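You operate a simulated robot arm through the tools that you are given. There is no shell and no other tool.

The job below is to be done with a simulated robot arm. You get a single attempt, and the scene is never put back.

TASK
Disconnect the maroon trainer's battery, black clamp first.
Fine: ignition off and key into its holder before that; swing both clamps right up off their posts; leave the rest alone.

It is judged by the outcome, as a careful person would: the job done as asked, and still so three seconds after it is handed in. It fails if anything else is knocked over, pushed out of place, dropped, spilled or broken.

THE ROBOT
A 7-joint arm with a two-finger parallel gripper, fixed in place. Base frame: the origin is at the foot of the arm, x ahead of it, y to its left, z up. Units: m, rad, N and s.
Its first joint turns from -2.601 to 2.601 rad. Payload 3.43 kg.
The TCP is the grasp point between the finger pads, 0.03 m short of the fingertips. In the tool frame z runs along the fingers and y along their closing line. Largest opening 0.094 m; finger width 0.028, thickness 0.01; the body of the gripper, 0.05 by 0.096 m, starts 0.055 m behind the TCP.
Orientation is that of the tool frame in the base frame, as [roll, pitch, yaw] about the fixed x, y, z axes, in that order (R = Rz(yaw) Ry(pitch) Rx(roll)). With the fingers straight down and closing along the base's y, the tool's x points along the base's -x, its y along +y and its z along -z.

THE INTERFACE
- The arm moves only by the tool servo_tool. Its argument "series" is one flat list of numbers, 7 for each row, row after row: the shift along the tool's x, y, z in mm, then the turn, a rotation vector about the tool's x, y, z in degrees, then the finger opening in mm, from 0 to 94. In form: [dx, dy, dz, wx, wy, wz, claw, dx, dy, dz, wx, wy, wz, claw, ...]. A call has 1 to 20 rows; each row is the pose to reach, as a shift and turn from the pose commanded when the call began, along the tool's axes at that moment. Each row takes 0.2 s and may step no farther than 0.05 m and 0.15 rad from the row before; otherwise, or with a gripper value out of range, the whole call is refused. A pose out of reach is approached as far as the arm can. The call stops where the force on the tool passes 90 N (or 10 N more than at its start, if that is more) or the arm is blocked; 0.2 s more then pass. Each finger travels about 0.045 m/s and halts on what it meets, pressing with about 42 N; the grip force reading is that of the motor and also rises with nothing between the fingers. The clock runs only during rows and for 0.2 s after the last one: add rows that repeat a pose to give the fingers time. The reply holds the time, the measured pose of the TCP, the force on the tool along the base axes, the opening and the grip force, in the units named above and with some noise, with the torque about the TCP (base axes, N m) and any sound that the robot's microphone picked up.
- Cameras (640 x 400 px; columns grow to the right, rows downward): "scene" is fixed at [0.051, 0.4991, 1.3217]; the picture's right is [0.69, -0.72, 0.00], its down [-0.38, -0.36, -0.85] and it looks along [0.61, 0.59, -0.52] (base axes); focal length 310 px, centre (320, 200). "wrist" rides on the gripper at [0.076, 0.014, -0.102] in the tool frame; the picture's right is [-0.18, 0.98, 0.00], its down [-0.75, -0.14, -0.64] and it looks along [-0.63, -0.12, 0.77] (tool axes); focal length 243 px, centre (320, 200). There is no depth. A picture from a camera that has moved, and an enlarged one, comes with that camera's place and axes in the base frame and with its lens.
- camera(camera): a new picture of that camera. No time passes.
- enlarge(camera, box): a new picture of the part [left, top, right, bottom] of that camera's present view, enlarged. No time passes.
- sign_off(): hands the job in; it is judged then, once.

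Nothing tells you positions but the pictures and the camera data. Unless the task says otherwise, let go and move clear before handing in.

The tools are called after "Call:" as name(argument=value, ...) on one line, values as JSON. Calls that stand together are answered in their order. servo_tool: Moves the arm, as the interface text tells. Its arguments: {"type":"object","properties":{"series":{"type":"array","items":{"type":"number"}}},"required":["series"]} The other tools are called the same way: camera (camera) takes a picture; enlarge (camera, box) takes an enlarged picture of a part of a camera's view; sign_off () hands the job in.

At the start:

```text
t: 0.0
eef_pos: [0.4824, 0.8624, 1.1157]
orientation: [3.141, 0.001, -3.141]
ft_force: [0.0, 0.4, 0.1]
torque: [-0.01, 0.0, -0.01]
opening: 0.0939
grip_force: 0.0
```

scene: 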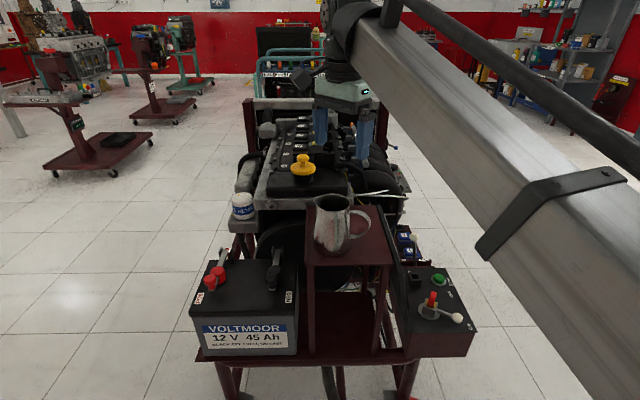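
wrist: 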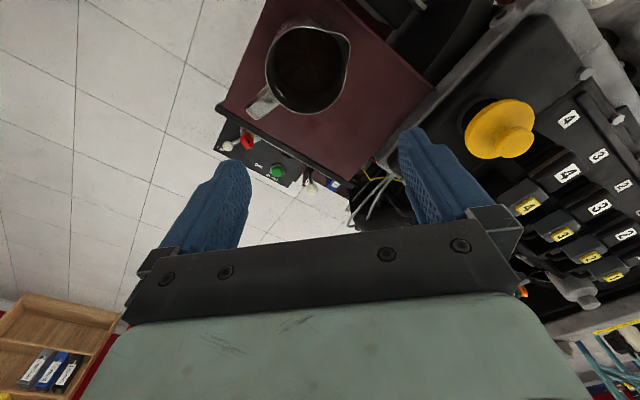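

I see the maroon trainer stand with an engine, a battery at front-left with red and black clamps, and a control box at front-right with a key-like switch and a lever. I'll look closer before moving.

Call:
enlarge(camera="scene", box=[180, 230, 320, 360])

Call:
enlarge(camera="scene", box=[380, 220, 500, 370])

Call:
enlarge(camera="wrist", box=[200, 100, 360, 200])

Call:
enlarge(camera="scene", box=[220, 90, 420, 260])

```text
3.08 times, centred on (250, 295) of scene
camera zoom: at [0.051, 0.4991, 1.3217], right [0.69, -0.72, 0.0], down [-0.38, -0.36, -0.85], along [0.61, 0.59, -0.52], focal length 955 px, centre (535, -92)
```

zoom: 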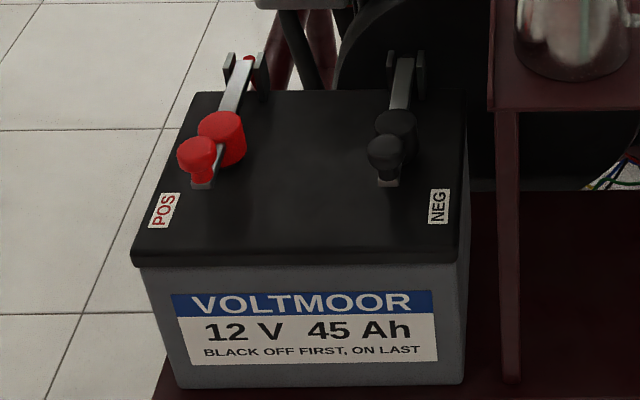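

```text
2.67 times, centred on (440, 295) of scene
camera zoom: at [0.051, 0.4991, 1.3217], right [0.69, -0.72, 0.0], down [-0.38, -0.36, -0.85], along [0.61, 0.59, -0.52], focal length 828 px, centre (0, -53)
```

zoom: 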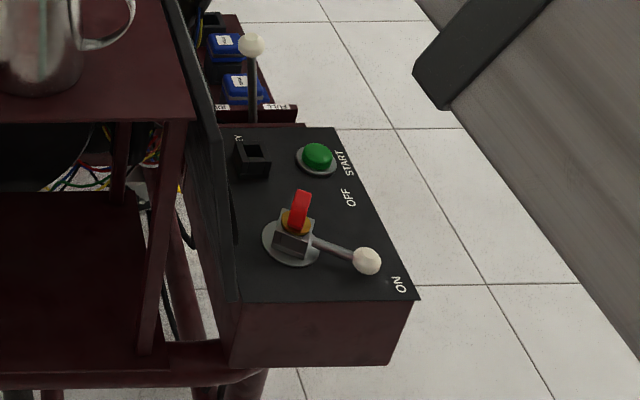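

```text
4.00 times, centred on (280, 150) of wrist
camera zoom: at [0.4059, 0.876, 1.2183], right [0.18, 0.98, 0.0], down [0.75, -0.14, 0.64], along [0.63, -0.12, -0.77], focal length 970 px, centre (480, 400)
```

zoom: 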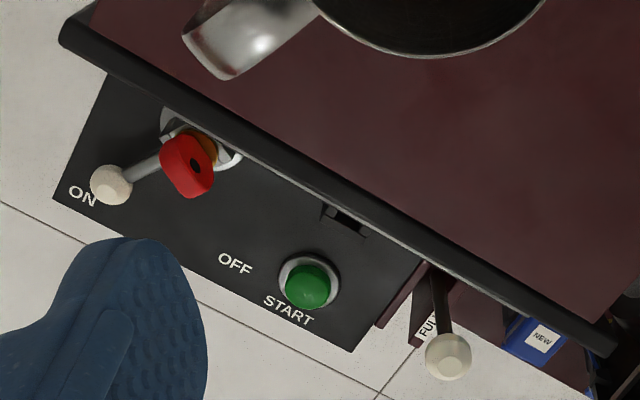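

```text
2.35 times, centred on (320, 175) of scene
camera zoom: at [0.051, 0.4991, 1.3217], right [0.69, -0.72, 0.0], down [-0.38, -0.36, -0.85], along [0.61, 0.59, -0.52], focal length 730 px, centre (320, 259)
```

zoom: 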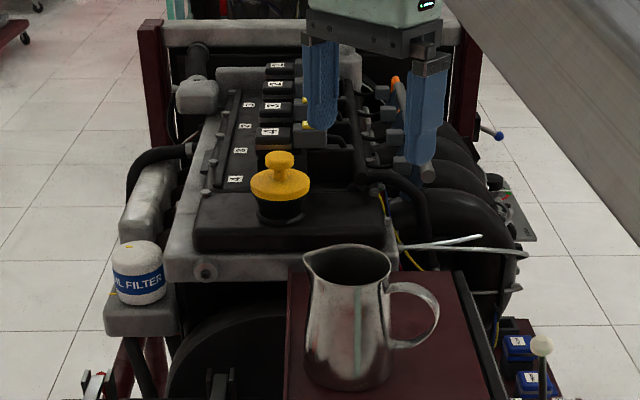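

The control box (key at about (0.62, 0.66, 0.71)) sits right of a raised shelf with a mug on it, and the battery is to the left of the shelf. I'll back the gripper off above everything and turn it to line up with the trainer so I can see the battery from a second viewpoint.

Call:
servo_tool(series=[30, -10, -5, 0, 0, -7.3, 94, 60, -20, -10, 0, 0, -14.6, 94, 90, -31, -10, 0, 0, -22, 94, 121, -41, -10, 0, 0, -29.3, 94, 152, -52, -10, 0, 0, -36.6, 94, 182, -62, -10, 0, 0, -44, 94])

Call:
camera(camera="wrist")

Call:
camera(camera="scene")

```text
t: 1.4
eef_pos: [0.3004, 0.7995, 1.1264]
orientation: [3.141, 0.0, -2.373]
ft_force: [0.1, 0.6, 0.1]
torque: [-0.06, 0.02, 0.04]
opening: 0.0941
grip_force: 0.1
```

```text
taken
camera wrist: at [0.2355, 0.757, 1.2288], right [-0.55, 0.83, 0.0], down [0.64, 0.42, 0.64], along [0.54, 0.35, -0.77], focal length 243 px, centre (320, 200)
```

wrist: 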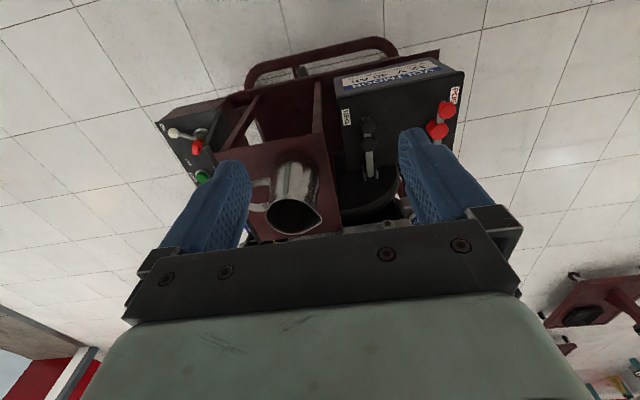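

```text
taken
```

scene: 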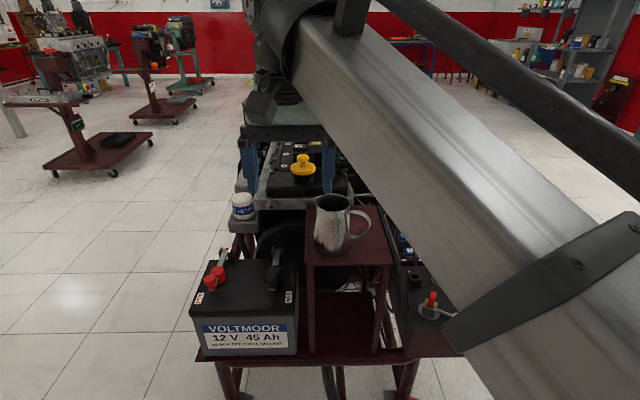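

The wrist view now shows the battery, mug shelf and control box together. I'll enlarge those parts to triangulate positions.

Call:
enlarge(camera="wrist", box=[320, 60, 480, 200])

Call:
enlarge(camera="wrist", box=[140, 80, 260, 190])

Call:
enlarge(camera="scene", box=[190, 235, 310, 325])

Call:
enlarge(camera="scene", box=[370, 230, 480, 360])

```text
2.86 times, centred on (400, 130) of wrist
camera zoom: at [0.2355, 0.757, 1.2288], right [-0.55, 0.83, 0.0], down [0.64, 0.42, 0.64], along [0.54, 0.35, -0.77], focal length 693 px, centre (91, 400)
```

zoom: 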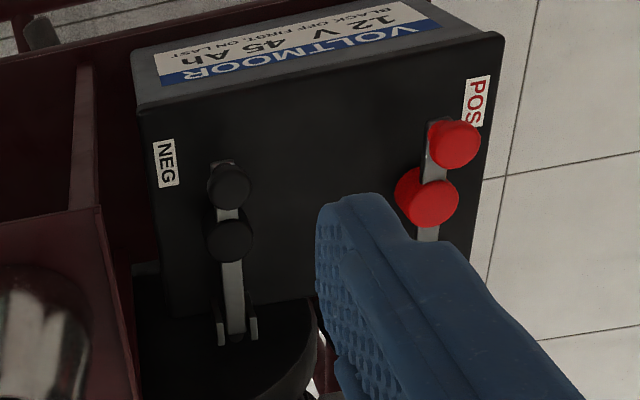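

```text
3.64 times, centred on (200, 135) of wrist
camera zoom: at [0.2355, 0.757, 1.2288], right [-0.55, 0.83, 0.0], down [0.64, 0.42, 0.64], along [0.54, 0.35, -0.77], focal length 882 px, centre (756, 436)
```

zoom: 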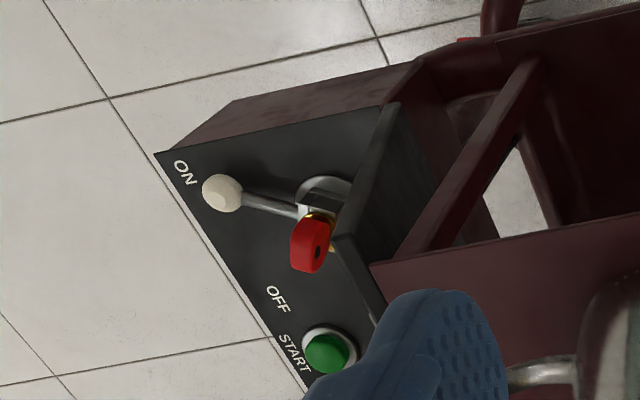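

```text
4.44 times, centred on (250, 280) of scene
camera zoom: at [0.051, 0.4991, 1.3217], right [0.69, -0.72, 0.0], down [-0.38, -0.36, -0.85], along [0.61, 0.59, -0.52], focal length 1380 px, centre (631, -156)
```

zoom: 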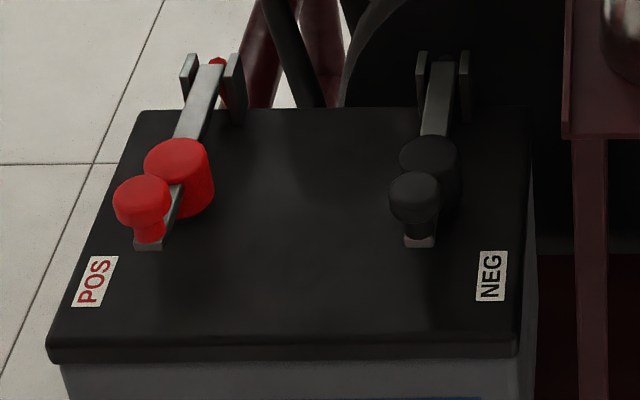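

```text
3.08 times, centred on (425, 295) of scene
camera zoom: at [0.051, 0.4991, 1.3217], right [0.69, -0.72, 0.0], down [-0.38, -0.36, -0.85], along [0.61, 0.59, -0.52], focal length 955 px, centre (-3, -92)
```

zoom: 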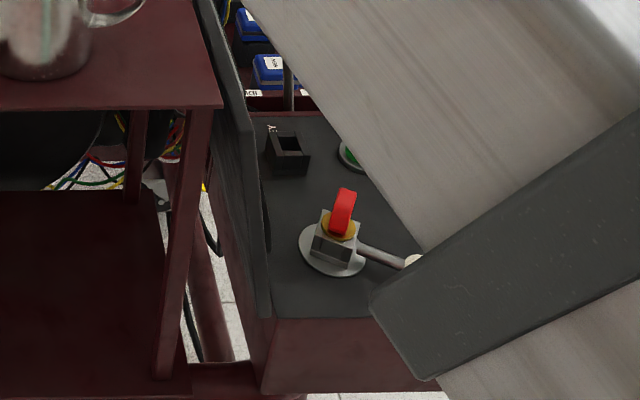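

The battery's black lift-knob is near (0.333, 0.923, 0.81) and the red one near (0.238, 1.02, 0.81); both are on straps hinged at the rear. Next I need to understand the dark plate beside the control box, so I'll zoom in on it.

Call:
enlarge(camera="scene", box=[365, 200, 445, 350])

Call:
enlarge(camera="wrist", box=[180, 90, 250, 140])

```text
2.67 times, centred on (405, 275) of scene
camera zoom: at [0.051, 0.4991, 1.3217], right [0.69, -0.72, 0.0], down [-0.38, -0.36, -0.85], along [0.61, 0.59, -0.52], focal length 828 px, centre (93, 0)
```

zoom: 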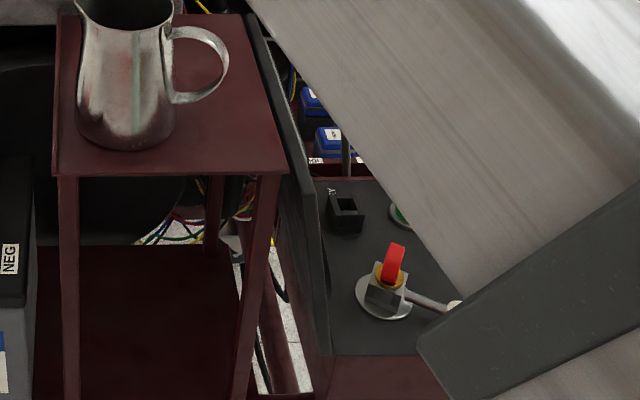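

```text
8.00 times, centred on (215, 115) of wrist
camera zoom: at [0.2355, 0.757, 1.2288], right [-0.55, 0.83, 0.0], down [0.64, 0.42, 0.64], along [0.54, 0.35, -0.77], focal length 1941 px, centre (1160, 880)
```

zoom: 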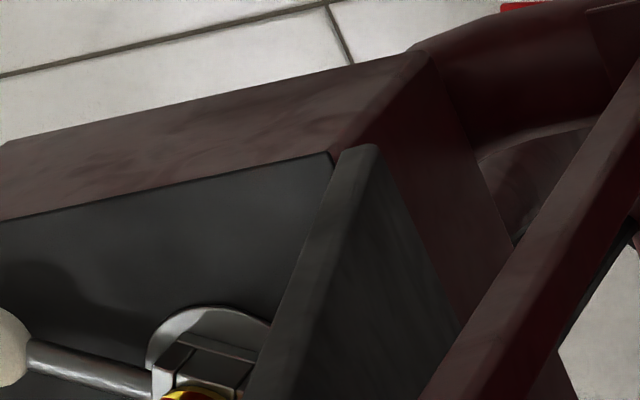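

The plate's shape is still ambiguous, so I'll slide the gripper at its current height to the right, in front of the control box, and look at it from there.

Call:
servo_tool(series=[4, -40, 0, 0, 0, 0, 94, 8, -80, 0, 0, 0, 0, 94, 12, -120, 0, 0, 0, 0, 94, 16, -160, 0, 0, 0, 0, 94, 20, -200, 0, 0, 0, 0, 94, 24, -240, 0, 0, 0, 0, 94, 28, -280, 0, 0, 0, 0, 94, 30, -319, 0, 0, 0, 0, 94])

Call:
camera(camera="wrist")

Call:
camera(camera="scene")

```text
t: 3.2
eef_pos: [0.4999, 0.548, 1.1267]
orientation: [-3.141, 0.004, -2.373]
ft_force: [-1.1, 16.9, -16.7]
torque: [-1.23, -1.14, -1.18]
opening: 0.094
grip_force: 0.1
```

```text
taken
camera wrist: at [0.4349, 0.5062, 1.2289], right [-0.55, 0.84, 0.0], down [0.64, 0.42, 0.64], along [0.54, 0.35, -0.76], focal length 243 px, centre (320, 200)
```

wrist: 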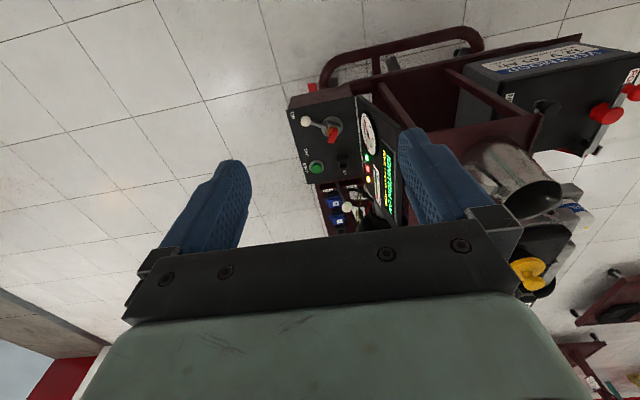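

```text
taken
```

scene: 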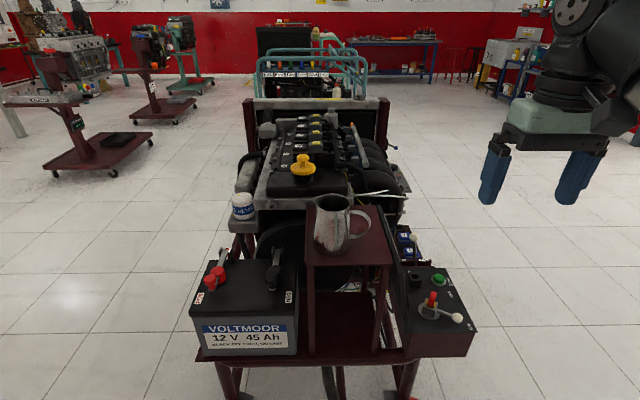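

Now it's clear: the plate is a tilted instrument panel with a gauge and lights, facing right. I'll zoom in on the control box and panel from this side.

Call:
enlarge(camera="wrist", box=[280, 70, 440, 240])

Call:
enlarge(camera="wrist", box=[285, 85, 355, 185])

Call:
enlarge(camera="scene", box=[395, 255, 485, 365])

Call:
enlarge(camera="wrist", box=[440, 20, 640, 160])

```text
2.35 times, centred on (360, 155) of wrist
camera zoom: at [0.4349, 0.5062, 1.2289], right [-0.55, 0.84, 0.0], down [0.64, 0.42, 0.64], along [0.54, 0.35, -0.76], focal length 571 px, centre (226, 306)
```

zoom: 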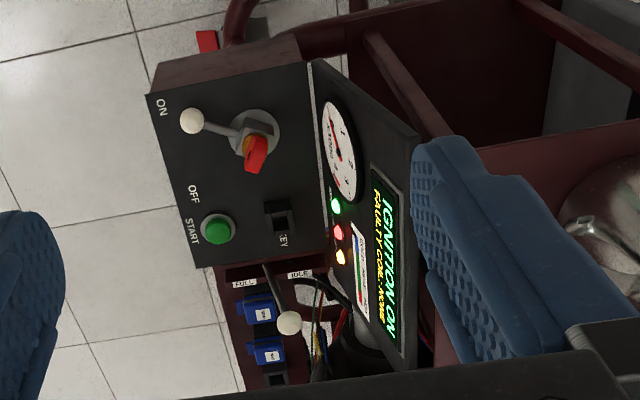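

```text
4.00 times, centred on (320, 135) of wrist
camera zoom: at [0.4349, 0.5062, 1.2289], right [-0.55, 0.84, 0.0], down [0.64, 0.42, 0.64], along [0.54, 0.35, -0.76], focal length 970 px, centre (320, 460)
```

zoom: 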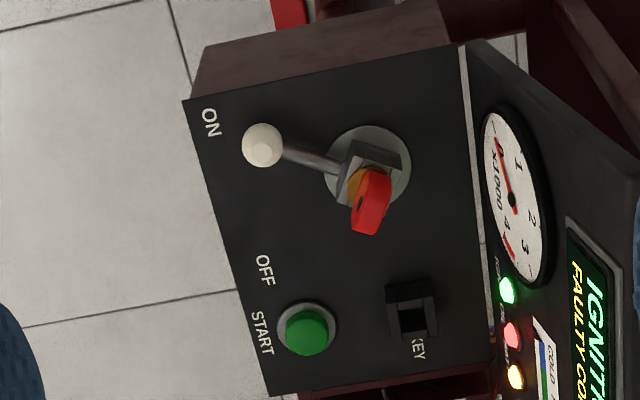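

```text
3.64 times, centred on (440, 310) of scene
camera zoom: at [0.051, 0.4991, 1.3217], right [0.69, -0.72, 0.0], down [-0.38, -0.36, -0.85], along [0.61, 0.59, -0.52], focal length 1129 px, centre (-116, -200)
```

zoom: 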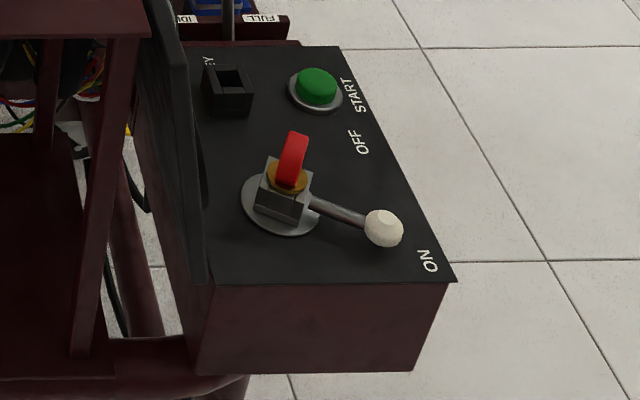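

```text
2.86 times, centred on (540, 90) of wrist
camera zoom: at [0.4349, 0.5062, 1.2289], right [-0.55, 0.84, 0.0], down [0.64, 0.42, 0.64], along [0.54, 0.35, -0.76], focal length 693 px, centre (-309, 514)
```

zoom: 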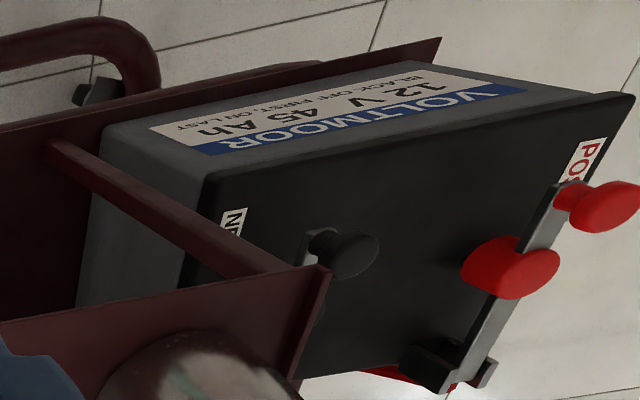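

The readout says IGNITION ON; the key bow is at about (0.621, 0.664, 0.714), the switch-lever ball at (0.638, 0.600, 0.683), and OFF is roughly 65° counter-clockwise. Let me look closer at the key and holder shapes.

Call:
enlarge(camera="wrist", box=[310, 105, 360, 175])

Call:
enlarge(camera="scene", box=[405, 265, 470, 325])

```text
5.71 times, centred on (335, 140) of wrist
camera zoom: at [0.4349, 0.5062, 1.2289], right [-0.55, 0.84, 0.0], down [0.64, 0.42, 0.64], along [0.54, 0.35, -0.76], focal length 1386 px, centre (234, 543)
```

zoom: 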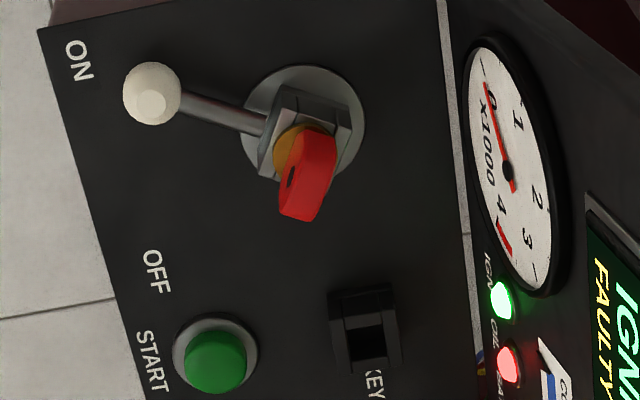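

```text
6.67 times, centred on (438, 295) of scene
camera zoom: at [0.051, 0.4991, 1.3217], right [0.69, -0.72, 0.0], down [-0.38, -0.36, -0.85], along [0.61, 0.59, -0.52], focal length 2069 px, centre (-463, -433)
```

zoom: 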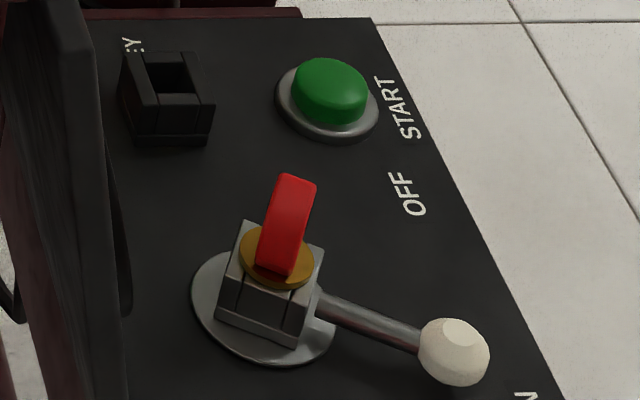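

The key and the lever turn together in a hub; the holder is the black socket near the panel. I'll close the fingers and come down just in front of the lever ball, well clear of the key and panel.

Call:
servo_tool(series=[-28, -20, 0, 0, 0, 0, 50, -56, -40, 40, 0, 0, 0, 0, -84, -59, 80, 0, 0, 0, 0, -84, -59, 120, 0, 0, 0, 0, -84, -59, 160, 0, 0, 0, 0, -84, -59, 200, 0, 0, 0, 0, -84, -59, 240, 0, 0, 0, 0, -84, -59, 280, 0, 0, 0, 0, -84, -59, 320, 0, 0, 0, 0, -84, -59, 360, 0, 0, 0, 0, -84, -59, 390, 0, 0, 0, 0, -84, -59, 400, 0, 0, 0, 0, -84, -59, 400, 0, 0, 0, 0])

Call:
camera(camera="wrist")

Call:
enlarge(camera="scene", box=[380, 200, 520, 370])

```text
refused: row 2 steps farther than a row can; nothing moved
```

```text
taken
camera wrist: at [0.4349, 0.5062, 1.2289], right [-0.55, 0.84, 0.0], down [0.64, 0.42, 0.64], along [0.54, 0.35, -0.76], focal length 243 px, centre (320, 200)
```

wrist: 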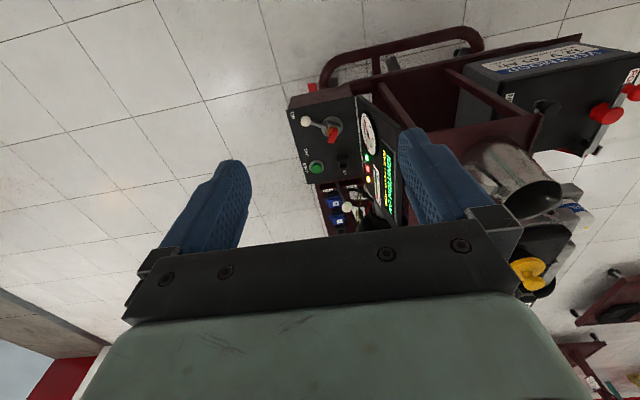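

```text
2.35 times, centred on (450, 285) of scene
camera zoom: at [0.051, 0.4991, 1.3217], right [0.69, -0.72, 0.0], down [-0.38, -0.36, -0.85], along [0.61, 0.59, -0.52], focal length 730 px, centre (14, 0)
```

zoom: 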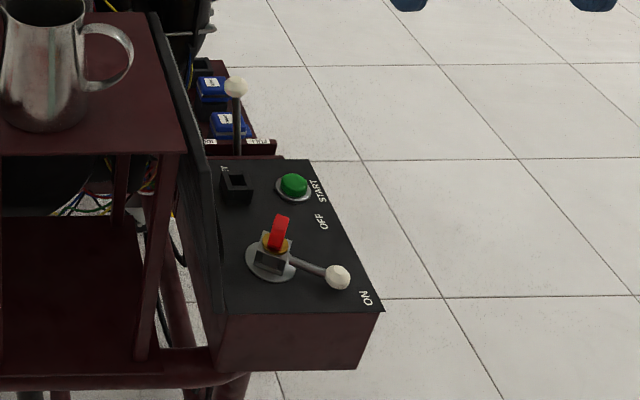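

The call was refused because one row was too long and nothing moved, so the picture is unchanged. I'll send the same approach with smaller steps.

Call:
servo_tool(series=[-28, -20, 10, 0, 0, 0, 50, -56, -40, 30, 0, 0, 0, 0, -84, -59, 60, 0, 0, 0, 0, -84, -59, 100, 0, 0, 0, 0, -84, -59, 140, 0, 0, 0, 0, -84, -59, 180, 0, 0, 0, 0, -84, -59, 220, 0, 0, 0, 0, -84, -59, 260, 0, 0, 0, 0, -84, -59, 300, 0, 0, 0, 0, -84, -59, 340, 0, 0, 0, 0, -84, -59, 370, 0, 0, 0, 0, -84, -59, 390, 0, 0, 0, 0, -84, -59, 400, 0, 0, 0, 0, -84, -59, 400, 0, 0, 0, 0])

Call:
camera(camera="wrist")

Call:
enlarge(camera="scene", box=[380, 200, 520, 370])

```text
t: 6.2
eef_pos: [0.601, 0.5652, 0.7249]
orientation: [-3.14, -0.001, -2.375]
ft_force: [-0.8, 0.0, -1.0]
torque: [-0.04, 0.01, 0.01]
opening: 0.0
grip_force: 33.3
```

```text
taken
camera wrist: at [0.5363, 0.5229, 0.8283], right [-0.55, 0.83, 0.0], down [0.64, 0.42, 0.64], along [0.54, 0.35, -0.77], focal length 243 px, centre (320, 200)
```

wrist: 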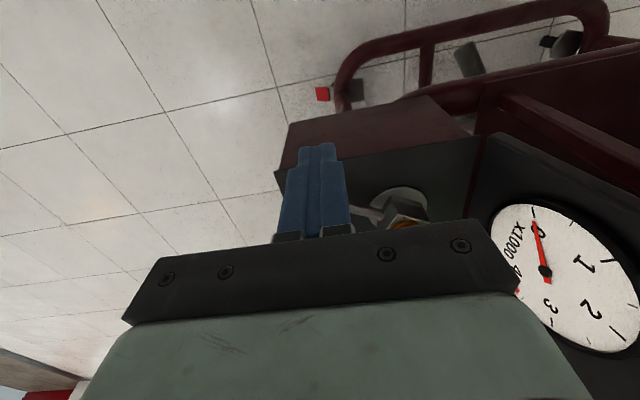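

```text
2.35 times, centred on (450, 285) of scene
camera zoom: at [0.051, 0.4991, 1.3217], right [0.69, -0.72, 0.0], down [-0.38, -0.36, -0.85], along [0.61, 0.59, -0.52], focal length 730 px, centre (14, 0)
```

zoom: 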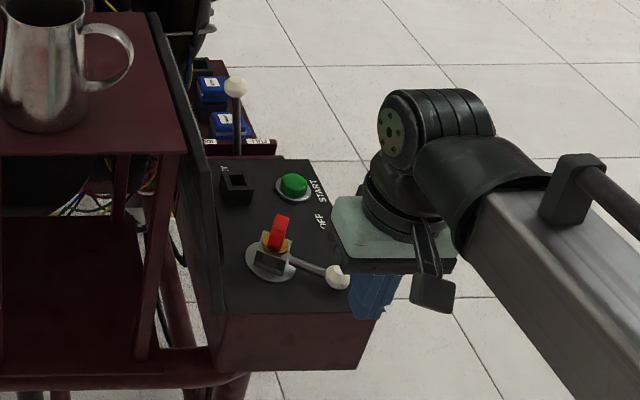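

The fingers are closed and sit just in front of the lever ball. I'll lower to ball height and sweep the ball along its arc toward OFF.

Call:
servo_tool(series=[0, 0, 10, 0, 0, 0, 0, 0, 0, 20, 0, 0, 0, 0, -18, -0.5, 20, 0, 0, 0, 0, -34.3, -4.7, 20, 0, 0, 0, 0, -45.4, -7.7, 20, 0, 0, 0, 0, -56.9, -8.7, 20, 0, 0, 0, 0, -68.4, -7.7, 20, 0, 0, 0, 0, -79.5, -4.7, 20, 0, 0, 0, 0, -89.9, 0, 20, 0, 0, 0, 0, -95.7, 3.9, 20, 0, 0, 0, 0])

Call:
camera(camera="wrist")

Call:
enlarge(camera="scene", box=[380, 200, 520, 370])

```text
t: 8.4
eef_pos: [0.6668, 0.6323, 0.7058]
orientation: [-3.14, -0.004, -2.375]
ft_force: [-4.5, -12.3, -0.9]
torque: [-0.34, 0.13, -0.08]
opening: 0.0001
grip_force: 33.2
```

```text
taken
camera wrist: at [0.6023, 0.5906, 0.8087], right [-0.55, 0.84, 0.0], down [0.64, 0.42, 0.64], along [0.54, 0.35, -0.77], focal length 243 px, centre (320, 200)
```

wrist: 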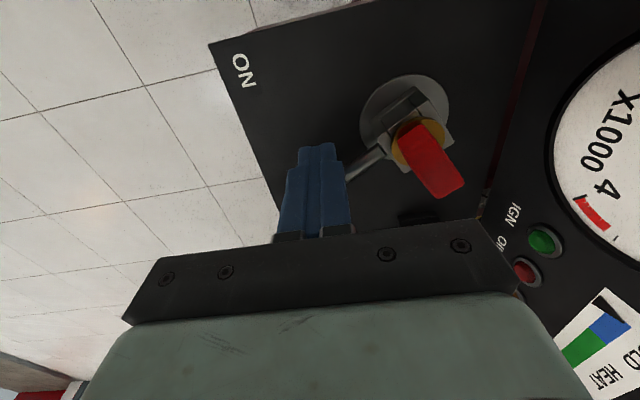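

```text
2.35 times, centred on (450, 285) of scene
camera zoom: at [0.051, 0.4991, 1.3217], right [0.69, -0.72, 0.0], down [-0.38, -0.36, -0.85], along [0.61, 0.59, -0.52], focal length 730 px, centre (14, 0)
```

zoom: 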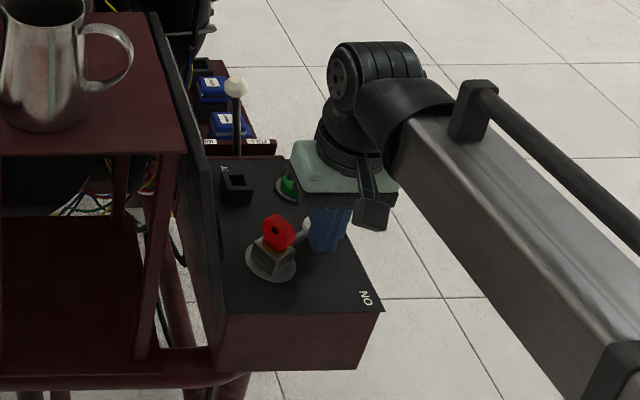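

The IGN lamp went dark and the lever is over at OFF. I'll back the fingers away from the ball, rise above the key, and check.

Call:
servo_tool(series=[10, -3, 0, 0, 0, 0, 0, 40, -8, 0, 0, 0, 0, 0, 60, -8, -40, 0, 0, 0, 0, 80, -8, -80, 0, 0, 0, 0, 100, 0, -120, 0, 0, 0, 0, 120, 10, -160, 0, 0, 0, 0, 120, 10, -160, 0, 0, 0, 0])

Call:
camera(camera="wrist")

Call:
enlarge(camera="scene", box=[395, 255, 485, 345])

```text
t: 10.0
eef_pos: [0.5729, 0.5582, 0.8668]
orientation: [-3.142, 0.0, -2.374]
ft_force: [-0.4, -0.6, -0.4]
torque: [-0.01, 0.01, -0.03]
opening: 0.0
grip_force: 32.7
```

```text
taken
camera wrist: at [0.509, 0.5146, 0.9703], right [-0.55, 0.83, 0.0], down [0.64, 0.42, 0.64], along [0.54, 0.35, -0.77], focal length 243 px, centre (320, 200)
```

wrist: 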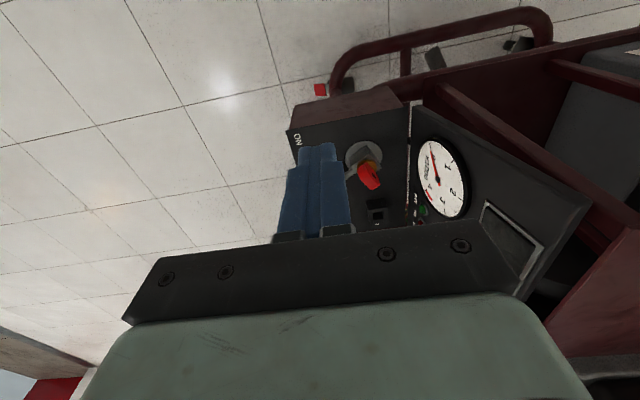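

```text
4.44 times, centred on (440, 300) of scene
camera zoom: at [0.051, 0.4991, 1.3217], right [0.69, -0.72, 0.0], down [-0.38, -0.36, -0.85], along [0.61, 0.59, -0.52], focal length 1380 px, centre (-213, -244)
```

zoom: 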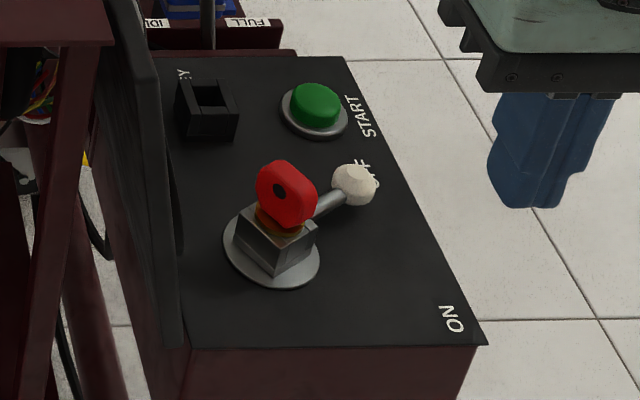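

The lever now points to OFF and the display is blank, so ignition is off. Next I'll hover over the key with the gripper turned to match its bow (open fingers), and inspect the key and holder from there.

Call:
servo_tool(series=[-22, 9, 0, 0, 0, -6.2, 10, -44, 18, 0, 0, 0, -12.4, 30, -66, 26, 10, 0, 0, -18.6, 50, -88, 35, 20, 0, 0, -24.8, 50, -108, 43, 30, 0, 0, -31, 50, -108, 43, 37, 0, 0, -31, 50, -108, 43, 37, 0, 0, -31, 50])

Call:
camera(camera="wrist")

Call:
enlarge(camera="scene", box=[380, 200, 500, 350])

```text
t: 11.6
eef_pos: [0.6226, 0.6661, 0.828]
orientation: [3.142, 0.0, -1.831]
ft_force: [-0.6, 0.7, -0.6]
torque: [0.02, -0.02, 0.01]
opening: 0.05
grip_force: 0.1
```

```text
taken
camera wrist: at [0.5889, 0.5943, 0.9312], right [-0.9, 0.43, 0.0], down [0.33, 0.69, 0.64], along [0.28, 0.58, -0.77], focal length 243 px, centre (320, 200)
```

wrist: 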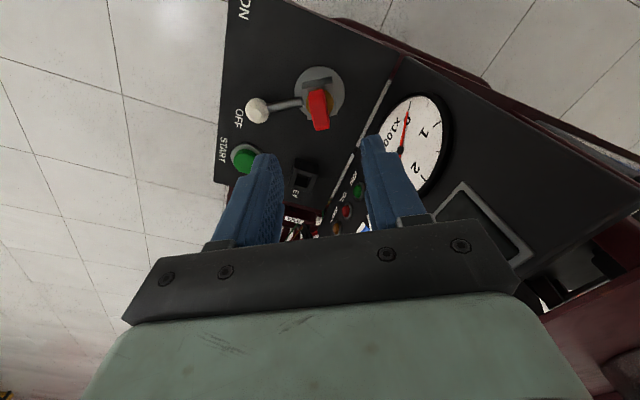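

```text
2.67 times, centred on (440, 275) of scene
camera zoom: at [0.051, 0.4991, 1.3217], right [0.69, -0.72, 0.0], down [-0.38, -0.36, -0.85], along [0.61, 0.59, -0.52], focal length 828 px, centre (0, 0)
```

zoom: 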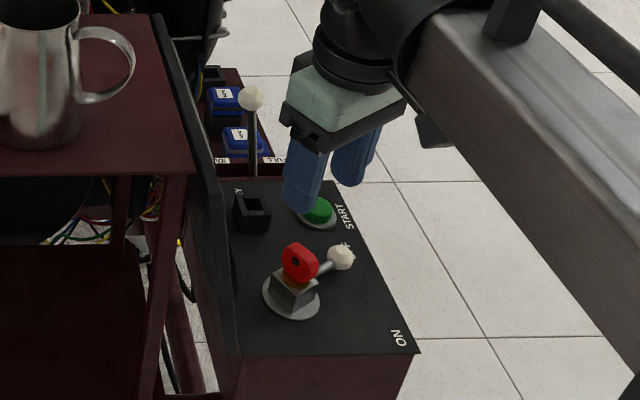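

Call:
enlarge(camera="wrist", box=[225, 60, 365, 220])

Call:
enlarge(camera="wrist", box=[280, 60, 350, 140])

Call:
enlarge(camera="wrist", box=[270, 145, 350, 215])

```text
2.50 times, centred on (295, 140) of wrist
camera zoom: at [0.5889, 0.5943, 0.9312], right [-0.9, 0.43, 0.0], down [0.33, 0.69, 0.64], along [0.28, 0.58, -0.77], focal length 606 px, centre (382, 350)
```

zoom: 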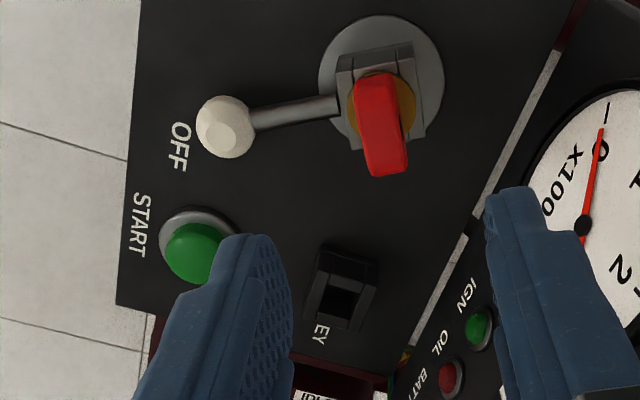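

```text
5.00 times, centred on (315, 100) of wrist
camera zoom: at [0.5889, 0.5943, 0.9312], right [-0.9, 0.43, 0.0], down [0.33, 0.69, 0.64], along [0.28, 0.58, -0.77], focal length 1213 px, centre (345, 700)
```

zoom: 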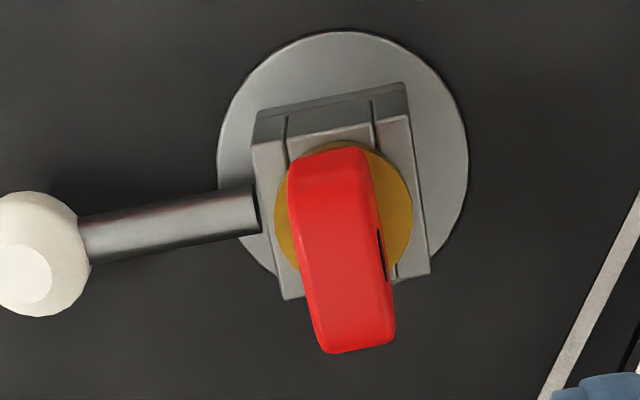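

```text
5.71 times, centred on (310, 180) of wrist
camera zoom: at [0.5889, 0.5943, 0.9312], right [-0.9, 0.43, 0.0], down [0.33, 0.69, 0.64], along [0.28, 0.58, -0.77], focal length 1386 px, centre (377, 314)
```

zoom: 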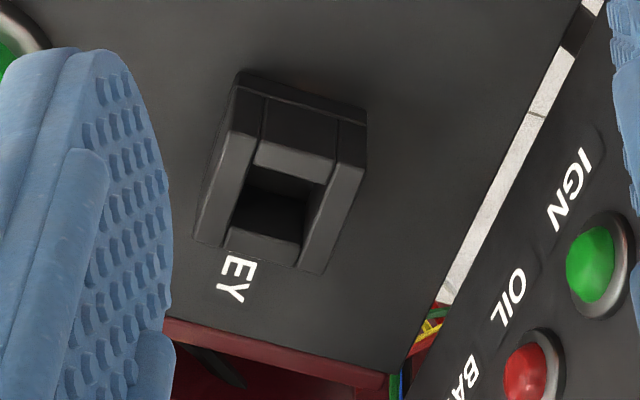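

The holder is a square socket at about (0.680, 0.741), top z≈0.69, aligned with the box; the key bow is aligned with my fingers. I'll descend over the bow and close gently.

Call:
servo_tool(series=[1, 0, 30, 0, 0, 0, 50, 2.5, 0, 60, 0, 0, 0, 50, 2.5, 0, 85, 0, 0, 0, 50, 2.5, 0, 100, 0, 0, 0, 50, 2.5, 0, 100, 0, 0, 0, 30, 2.5, 0, 100, 0, 0, 0, 20, 2.5, 0, 100, 0, 0, 0, 5, 2.5, 0, 100, 0, 0, 0, 5, 2.5, 0, 100, 0, 0, 0, 5])

Call:
camera(camera="wrist")

Call:
enlarge(camera="scene", box=[380, 220, 500, 350])

```text
t: 13.6
eef_pos: [0.6213, 0.6633, 0.7288]
orientation: [3.142, 0.0, -1.834]
ft_force: [-0.1, 0.4, 4.4]
torque: [0.04, 0.01, -0.03]
opening: 0.0129
grip_force: 41.9
```

```text
taken
camera wrist: at [0.5882, 0.5926, 0.8312], right [-0.9, 0.43, 0.0], down [0.33, 0.69, 0.64], along [0.28, 0.58, -0.77], focal length 243 px, centre (320, 200)
```

wrist: 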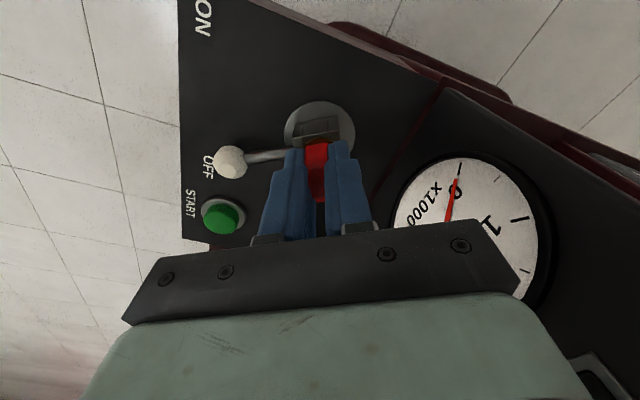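

```text
3.08 times, centred on (440, 285) of scene
camera zoom: at [0.051, 0.4991, 1.3217], right [0.69, -0.72, 0.0], down [-0.38, -0.36, -0.85], along [0.61, 0.59, -0.52], focal length 955 px, centre (-49, -62)
```

zoom: 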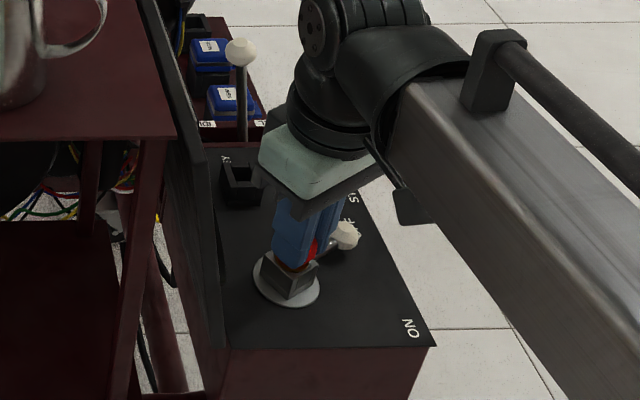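

The bow is held at 12.9 mm. I'll pull the key straight up slowly and check that it comes out.

Call:
servo_tool(series=[0, 0, -5, 0, 0, 0, 5, 0, 0, -10, 0, 0, 0, 5, 0, 0, -20, 0, 0, 0, 5, 0, 0, -30, 0, 0, 0, 5, 0, 0, -45, 0, 0, 0, 5, 0, 0, -60, 0, 0, 0, 5, 0, 0, -80, 0, 0, 0, 5, 0, 0, -80, 0, 0, 0, 5])

Call:
camera(camera="wrist")

Call:
enlarge(camera="scene", box=[390, 200, 480, 330])

```text
t: 15.4
eef_pos: [0.6222, 0.6615, 0.8082]
orientation: [-3.14, 0.0, -1.834]
ft_force: [-0.1, 0.4, 0.0]
torque: [-0.01, -0.01, 0.03]
opening: 0.005
grip_force: 0.1
```

```text
taken
camera wrist: at [0.5882, 0.5919, 0.9116], right [-0.9, 0.43, 0.0], down [0.33, 0.69, 0.64], along [0.28, 0.58, -0.77], focal length 243 px, centre (320, 200)
```

wrist: 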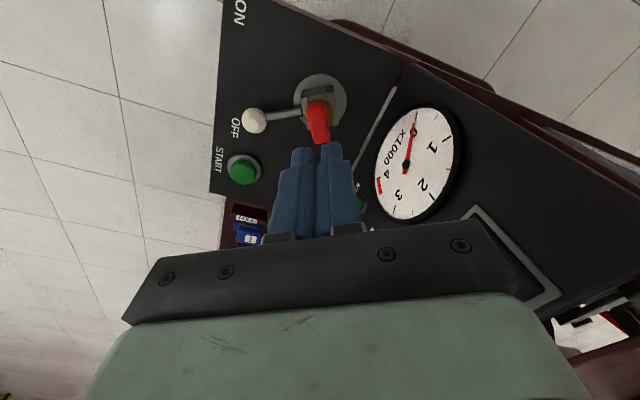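

```text
3.08 times, centred on (435, 265) of scene
camera zoom: at [0.051, 0.4991, 1.3217], right [0.69, -0.72, 0.0], down [-0.38, -0.36, -0.85], along [0.61, 0.59, -0.52], focal length 955 px, centre (-34, 0)
```

zoom: 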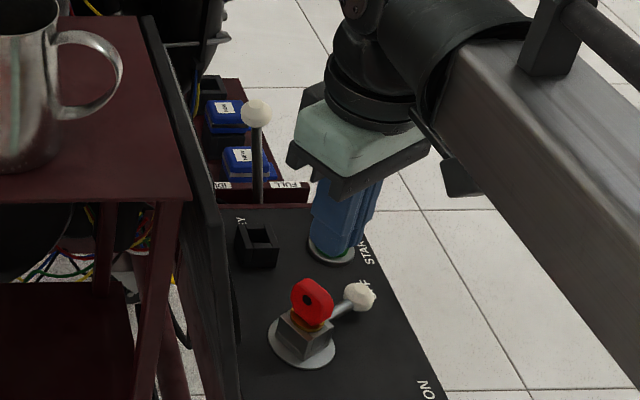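

The fingers slipped off and the key is still in the hub. I'll regrip slightly lower and pull in small measured steps to see what force holds it.

Call:
servo_tool(series=[-1, 1, 0, 0, 0, 0, 40, -1, 1, 20, 0, 0, 0, 40, -1, 1, 50, 0, 0, 0, 40, -1, 1, 75, 0, 0, 0, 40, -1, 1, 84, 0, 0, 0, 40, -1, 1, 84, 0, 0, 0, 20, -1, 1, 84, 0, 0, 0, 0, -1, 1, 84, 0, 0, 0, 0, -1, 1, 84, 0, 0, 0, 0])

Call:
servo_tool(series=[0, 0, -1, 0, 0, 0, 0, 0, 0, -2, 0, 0, 0, 0])

Call:
servo_tool(series=[0, 0, -1, 0, 0, 0, 0, 0, 0, -2, 0, 0, 0, 0])

Call:
enlarge(camera="wrist", box=[240, 80, 400, 240])

```text
t: 17.4
eef_pos: [0.6206, 0.6624, 0.7242]
orientation: [3.141, 0.001, -1.832]
ft_force: [0.1, -0.3, -0.4]
torque: [-0.01, -0.01, 0.0]
opening: 0.0168
grip_force: 42.3
```

```text
t: 18.0
eef_pos: [0.6205, 0.6636, 0.7261]
orientation: [3.141, -0.001, -1.831]
ft_force: [-0.2, -0.8, -0.5]
torque: [-0.02, 0.03, 0.02]
opening: 0.017
grip_force: 42.6
```

```text
t: 18.6
eef_pos: [0.6194, 0.6646, 0.7293]
orientation: [3.14, 0.0, -1.832]
ft_force: [0.3, -0.3, 0.0]
torque: [-0.04, 0.02, 0.04]
opening: 0.017
grip_force: 41.7
```

```text
2.50 times, centred on (320, 160) of wrist
camera zoom: at [0.5875, 0.5934, 0.8314], right [-0.9, 0.43, 0.0], down [0.33, 0.69, 0.64], along [0.28, 0.58, -0.77], focal length 606 px, centre (320, 300)
```

zoom: 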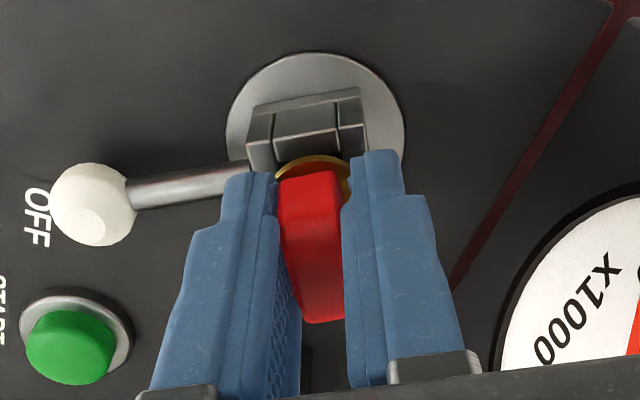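

The grip is now wider and firmer (17 mm) and it moves up with almost no force. I'll continue lifting and check that the key follows.

Call:
servo_tool(series=[0, 0, -3, 0, 0, 0, 0, 0, 0, -6, 0, 0, 0, 0, 0, 0, -9, 0, 0, 0, 0, 0, 0, -12, 0, 0, 0, 0, 0, 0, -12, 0, 0, 0, 0])

Call:
enlarge(camera="wrist", box=[240, 80, 400, 240])

Call:
enlarge(camera="scene", box=[400, 240, 480, 330])

```text
t: 19.8
eef_pos: [0.6213, 0.6632, 0.7421]
orientation: [3.141, 0.001, -1.834]
ft_force: [-0.9, -0.8, 0.0]
torque: [0.02, -0.02, 0.01]
opening: 0.0171
grip_force: 42.2
```

```text
2.50 times, centred on (320, 160) of wrist
camera zoom: at [0.5875, 0.5933, 0.8435], right [-0.9, 0.43, 0.0], down [0.33, 0.69, 0.64], along [0.28, 0.58, -0.77], focal length 606 px, centre (320, 300)
```

zoom: 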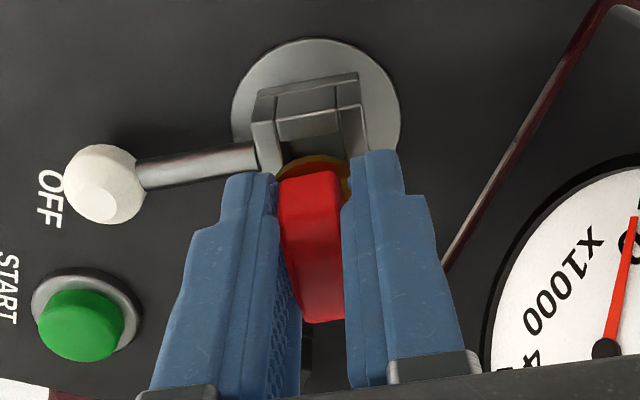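

```text
4.44 times, centred on (440, 285) of scene
camera zoom: at [0.051, 0.4991, 1.3217], right [0.69, -0.72, 0.0], down [-0.38, -0.36, -0.85], along [0.61, 0.59, -0.52], focal length 1380 px, centre (-213, -178)
```

zoom: 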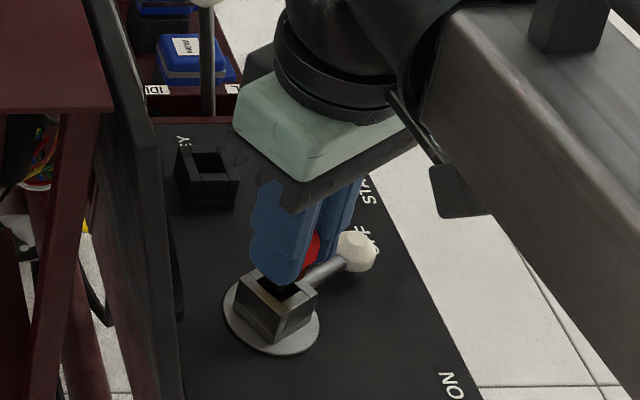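

The key is coming up out of the hub. I'll raise it fully clear and look at its shank.

Call:
servo_tool(series=[0, 0, -12, 0, 0, 0, 0, 0, 0, -24, 0, 0, 0, 0, 0, 0, -40, 0, 0, 0, 0, 0, 0, -56, 0, 0, 0, 0, 0, 0, -72, 0, 0, 0, 0, 0, 0, -72, 0, 0, 0, 0])

Call:
enlarge(camera="wrist", box=[220, 80, 400, 240])

Call:
enlarge(camera="scene", box=[395, 200, 485, 330])

Call:
enlarge(camera="scene", box=[420, 230, 470, 290])

```text
t: 21.2
eef_pos: [0.6205, 0.6625, 0.8131]
orientation: [3.141, 0.0, -1.832]
ft_force: [0.2, -0.9, 0.1]
torque: [-0.02, -0.03, 0.0]
opening: 0.0168
grip_force: 41.6
```

```text
2.50 times, centred on (310, 160) of wrist
camera zoom: at [0.5874, 0.5928, 0.9162], right [-0.9, 0.43, 0.0], down [0.33, 0.69, 0.64], along [0.28, 0.58, -0.77], focal length 606 px, centre (345, 300)
```

zoom: 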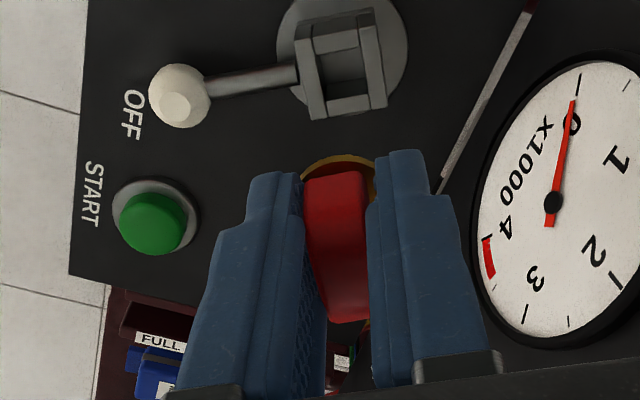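

```text
3.08 times, centred on (440, 265) of scene
camera zoom: at [0.051, 0.4991, 1.3217], right [0.69, -0.72, 0.0], down [-0.38, -0.36, -0.85], along [0.61, 0.59, -0.52], focal length 955 px, centre (-49, 0)
```

zoom: 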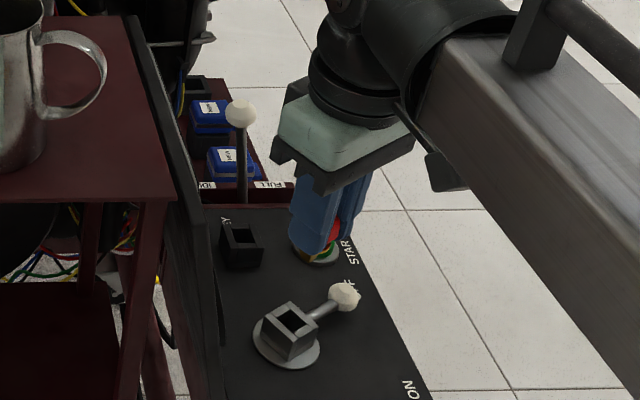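

```text
6.67 times, centred on (445, 260) of scene
camera zoom: at [0.051, 0.4991, 1.3217], right [0.69, -0.72, 0.0], down [-0.38, -0.36, -0.85], along [0.61, 0.59, -0.52], focal length 2069 px, centre (-513, -200)
```

zoom: 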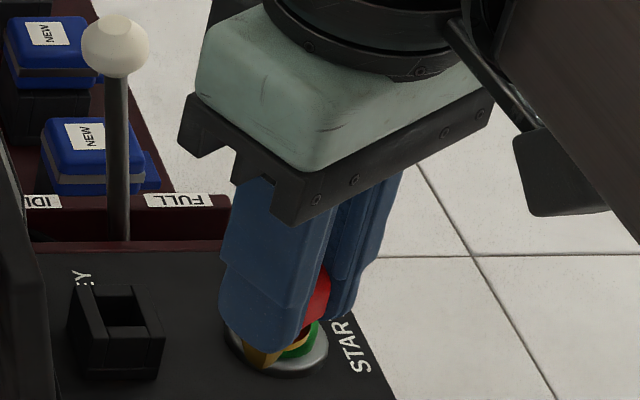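

The key is out with its brass shank, and the hub's square hole looks identical to the holder's. I'll carry it above the holder, turning it about 30° to square it with the socket.

Call:
servo_tool(series=[-18, -7, -5, 0, 0, 6.1, 0, -36, -15, -5, 0, 0, 12.2, 0, -55, -22, -5, 0, 0, 18.2, 0, -73, -30, -5, 0, 0, 24.3, 0, -91, -37, -3, 0, 0, 30.3, 0, -91, -37, 0, 0, 0, 30.3, 0, -91, -37, 0, 0, 0, 30.3, 0])

Call:
enlarge(camera="wrist", box=[220, 80, 400, 240])

Call:
enlarge(camera="scene", box=[395, 200, 485, 330])

Call:
camera(camera="wrist")

```text
t: 22.8
eef_pos: [0.6792, 0.7427, 0.8118]
orientation: [3.14, -0.001, -2.362]
ft_force: [0.1, 0.3, -1.1]
torque: [-0.03, 0.01, -0.02]
opening: 0.0168
grip_force: 42.3
```

```text
2.50 times, centred on (310, 160) of wrist
camera zoom: at [0.616, 0.6978, 0.915], right [-0.56, 0.83, 0.0], down [0.64, 0.43, 0.64], along [0.53, 0.36, -0.77], focal length 606 px, centre (345, 300)
```

zoom: 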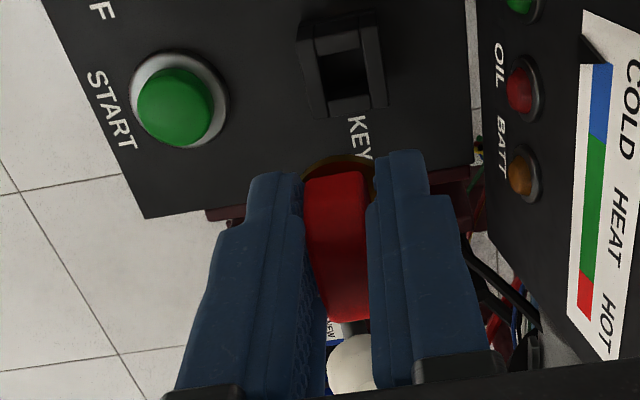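

```text
3.08 times, centred on (440, 265) of scene
camera zoom: at [0.051, 0.4991, 1.3217], right [0.69, -0.72, 0.0], down [-0.38, -0.36, -0.85], along [0.61, 0.59, -0.52], focal length 955 px, centre (-49, 0)
```

zoom: 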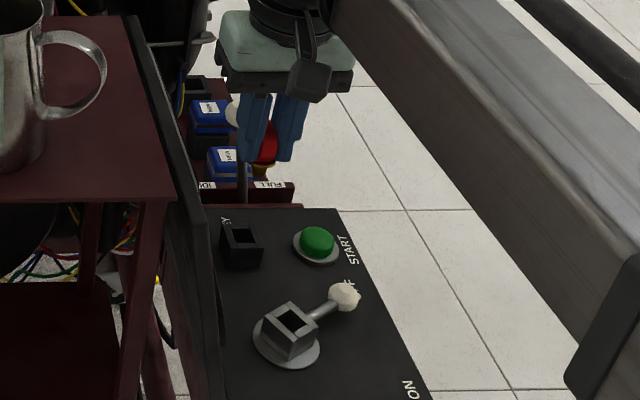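

```text
taken
camera wrist: at [0.616, 0.6978, 0.915], right [-0.56, 0.83, 0.0], down [0.64, 0.43, 0.64], along [0.53, 0.36, -0.77], focal length 243 px, centre (320, 200)
```

wrist: 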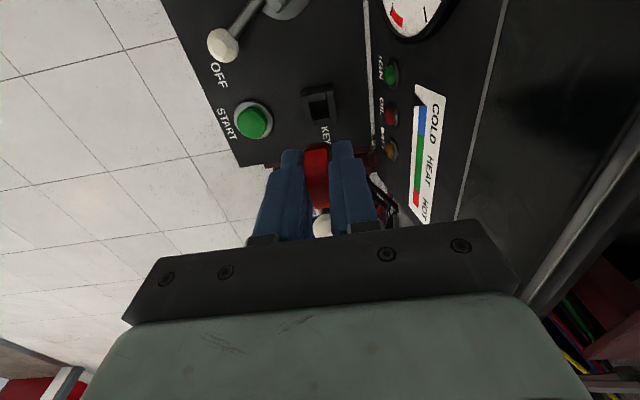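

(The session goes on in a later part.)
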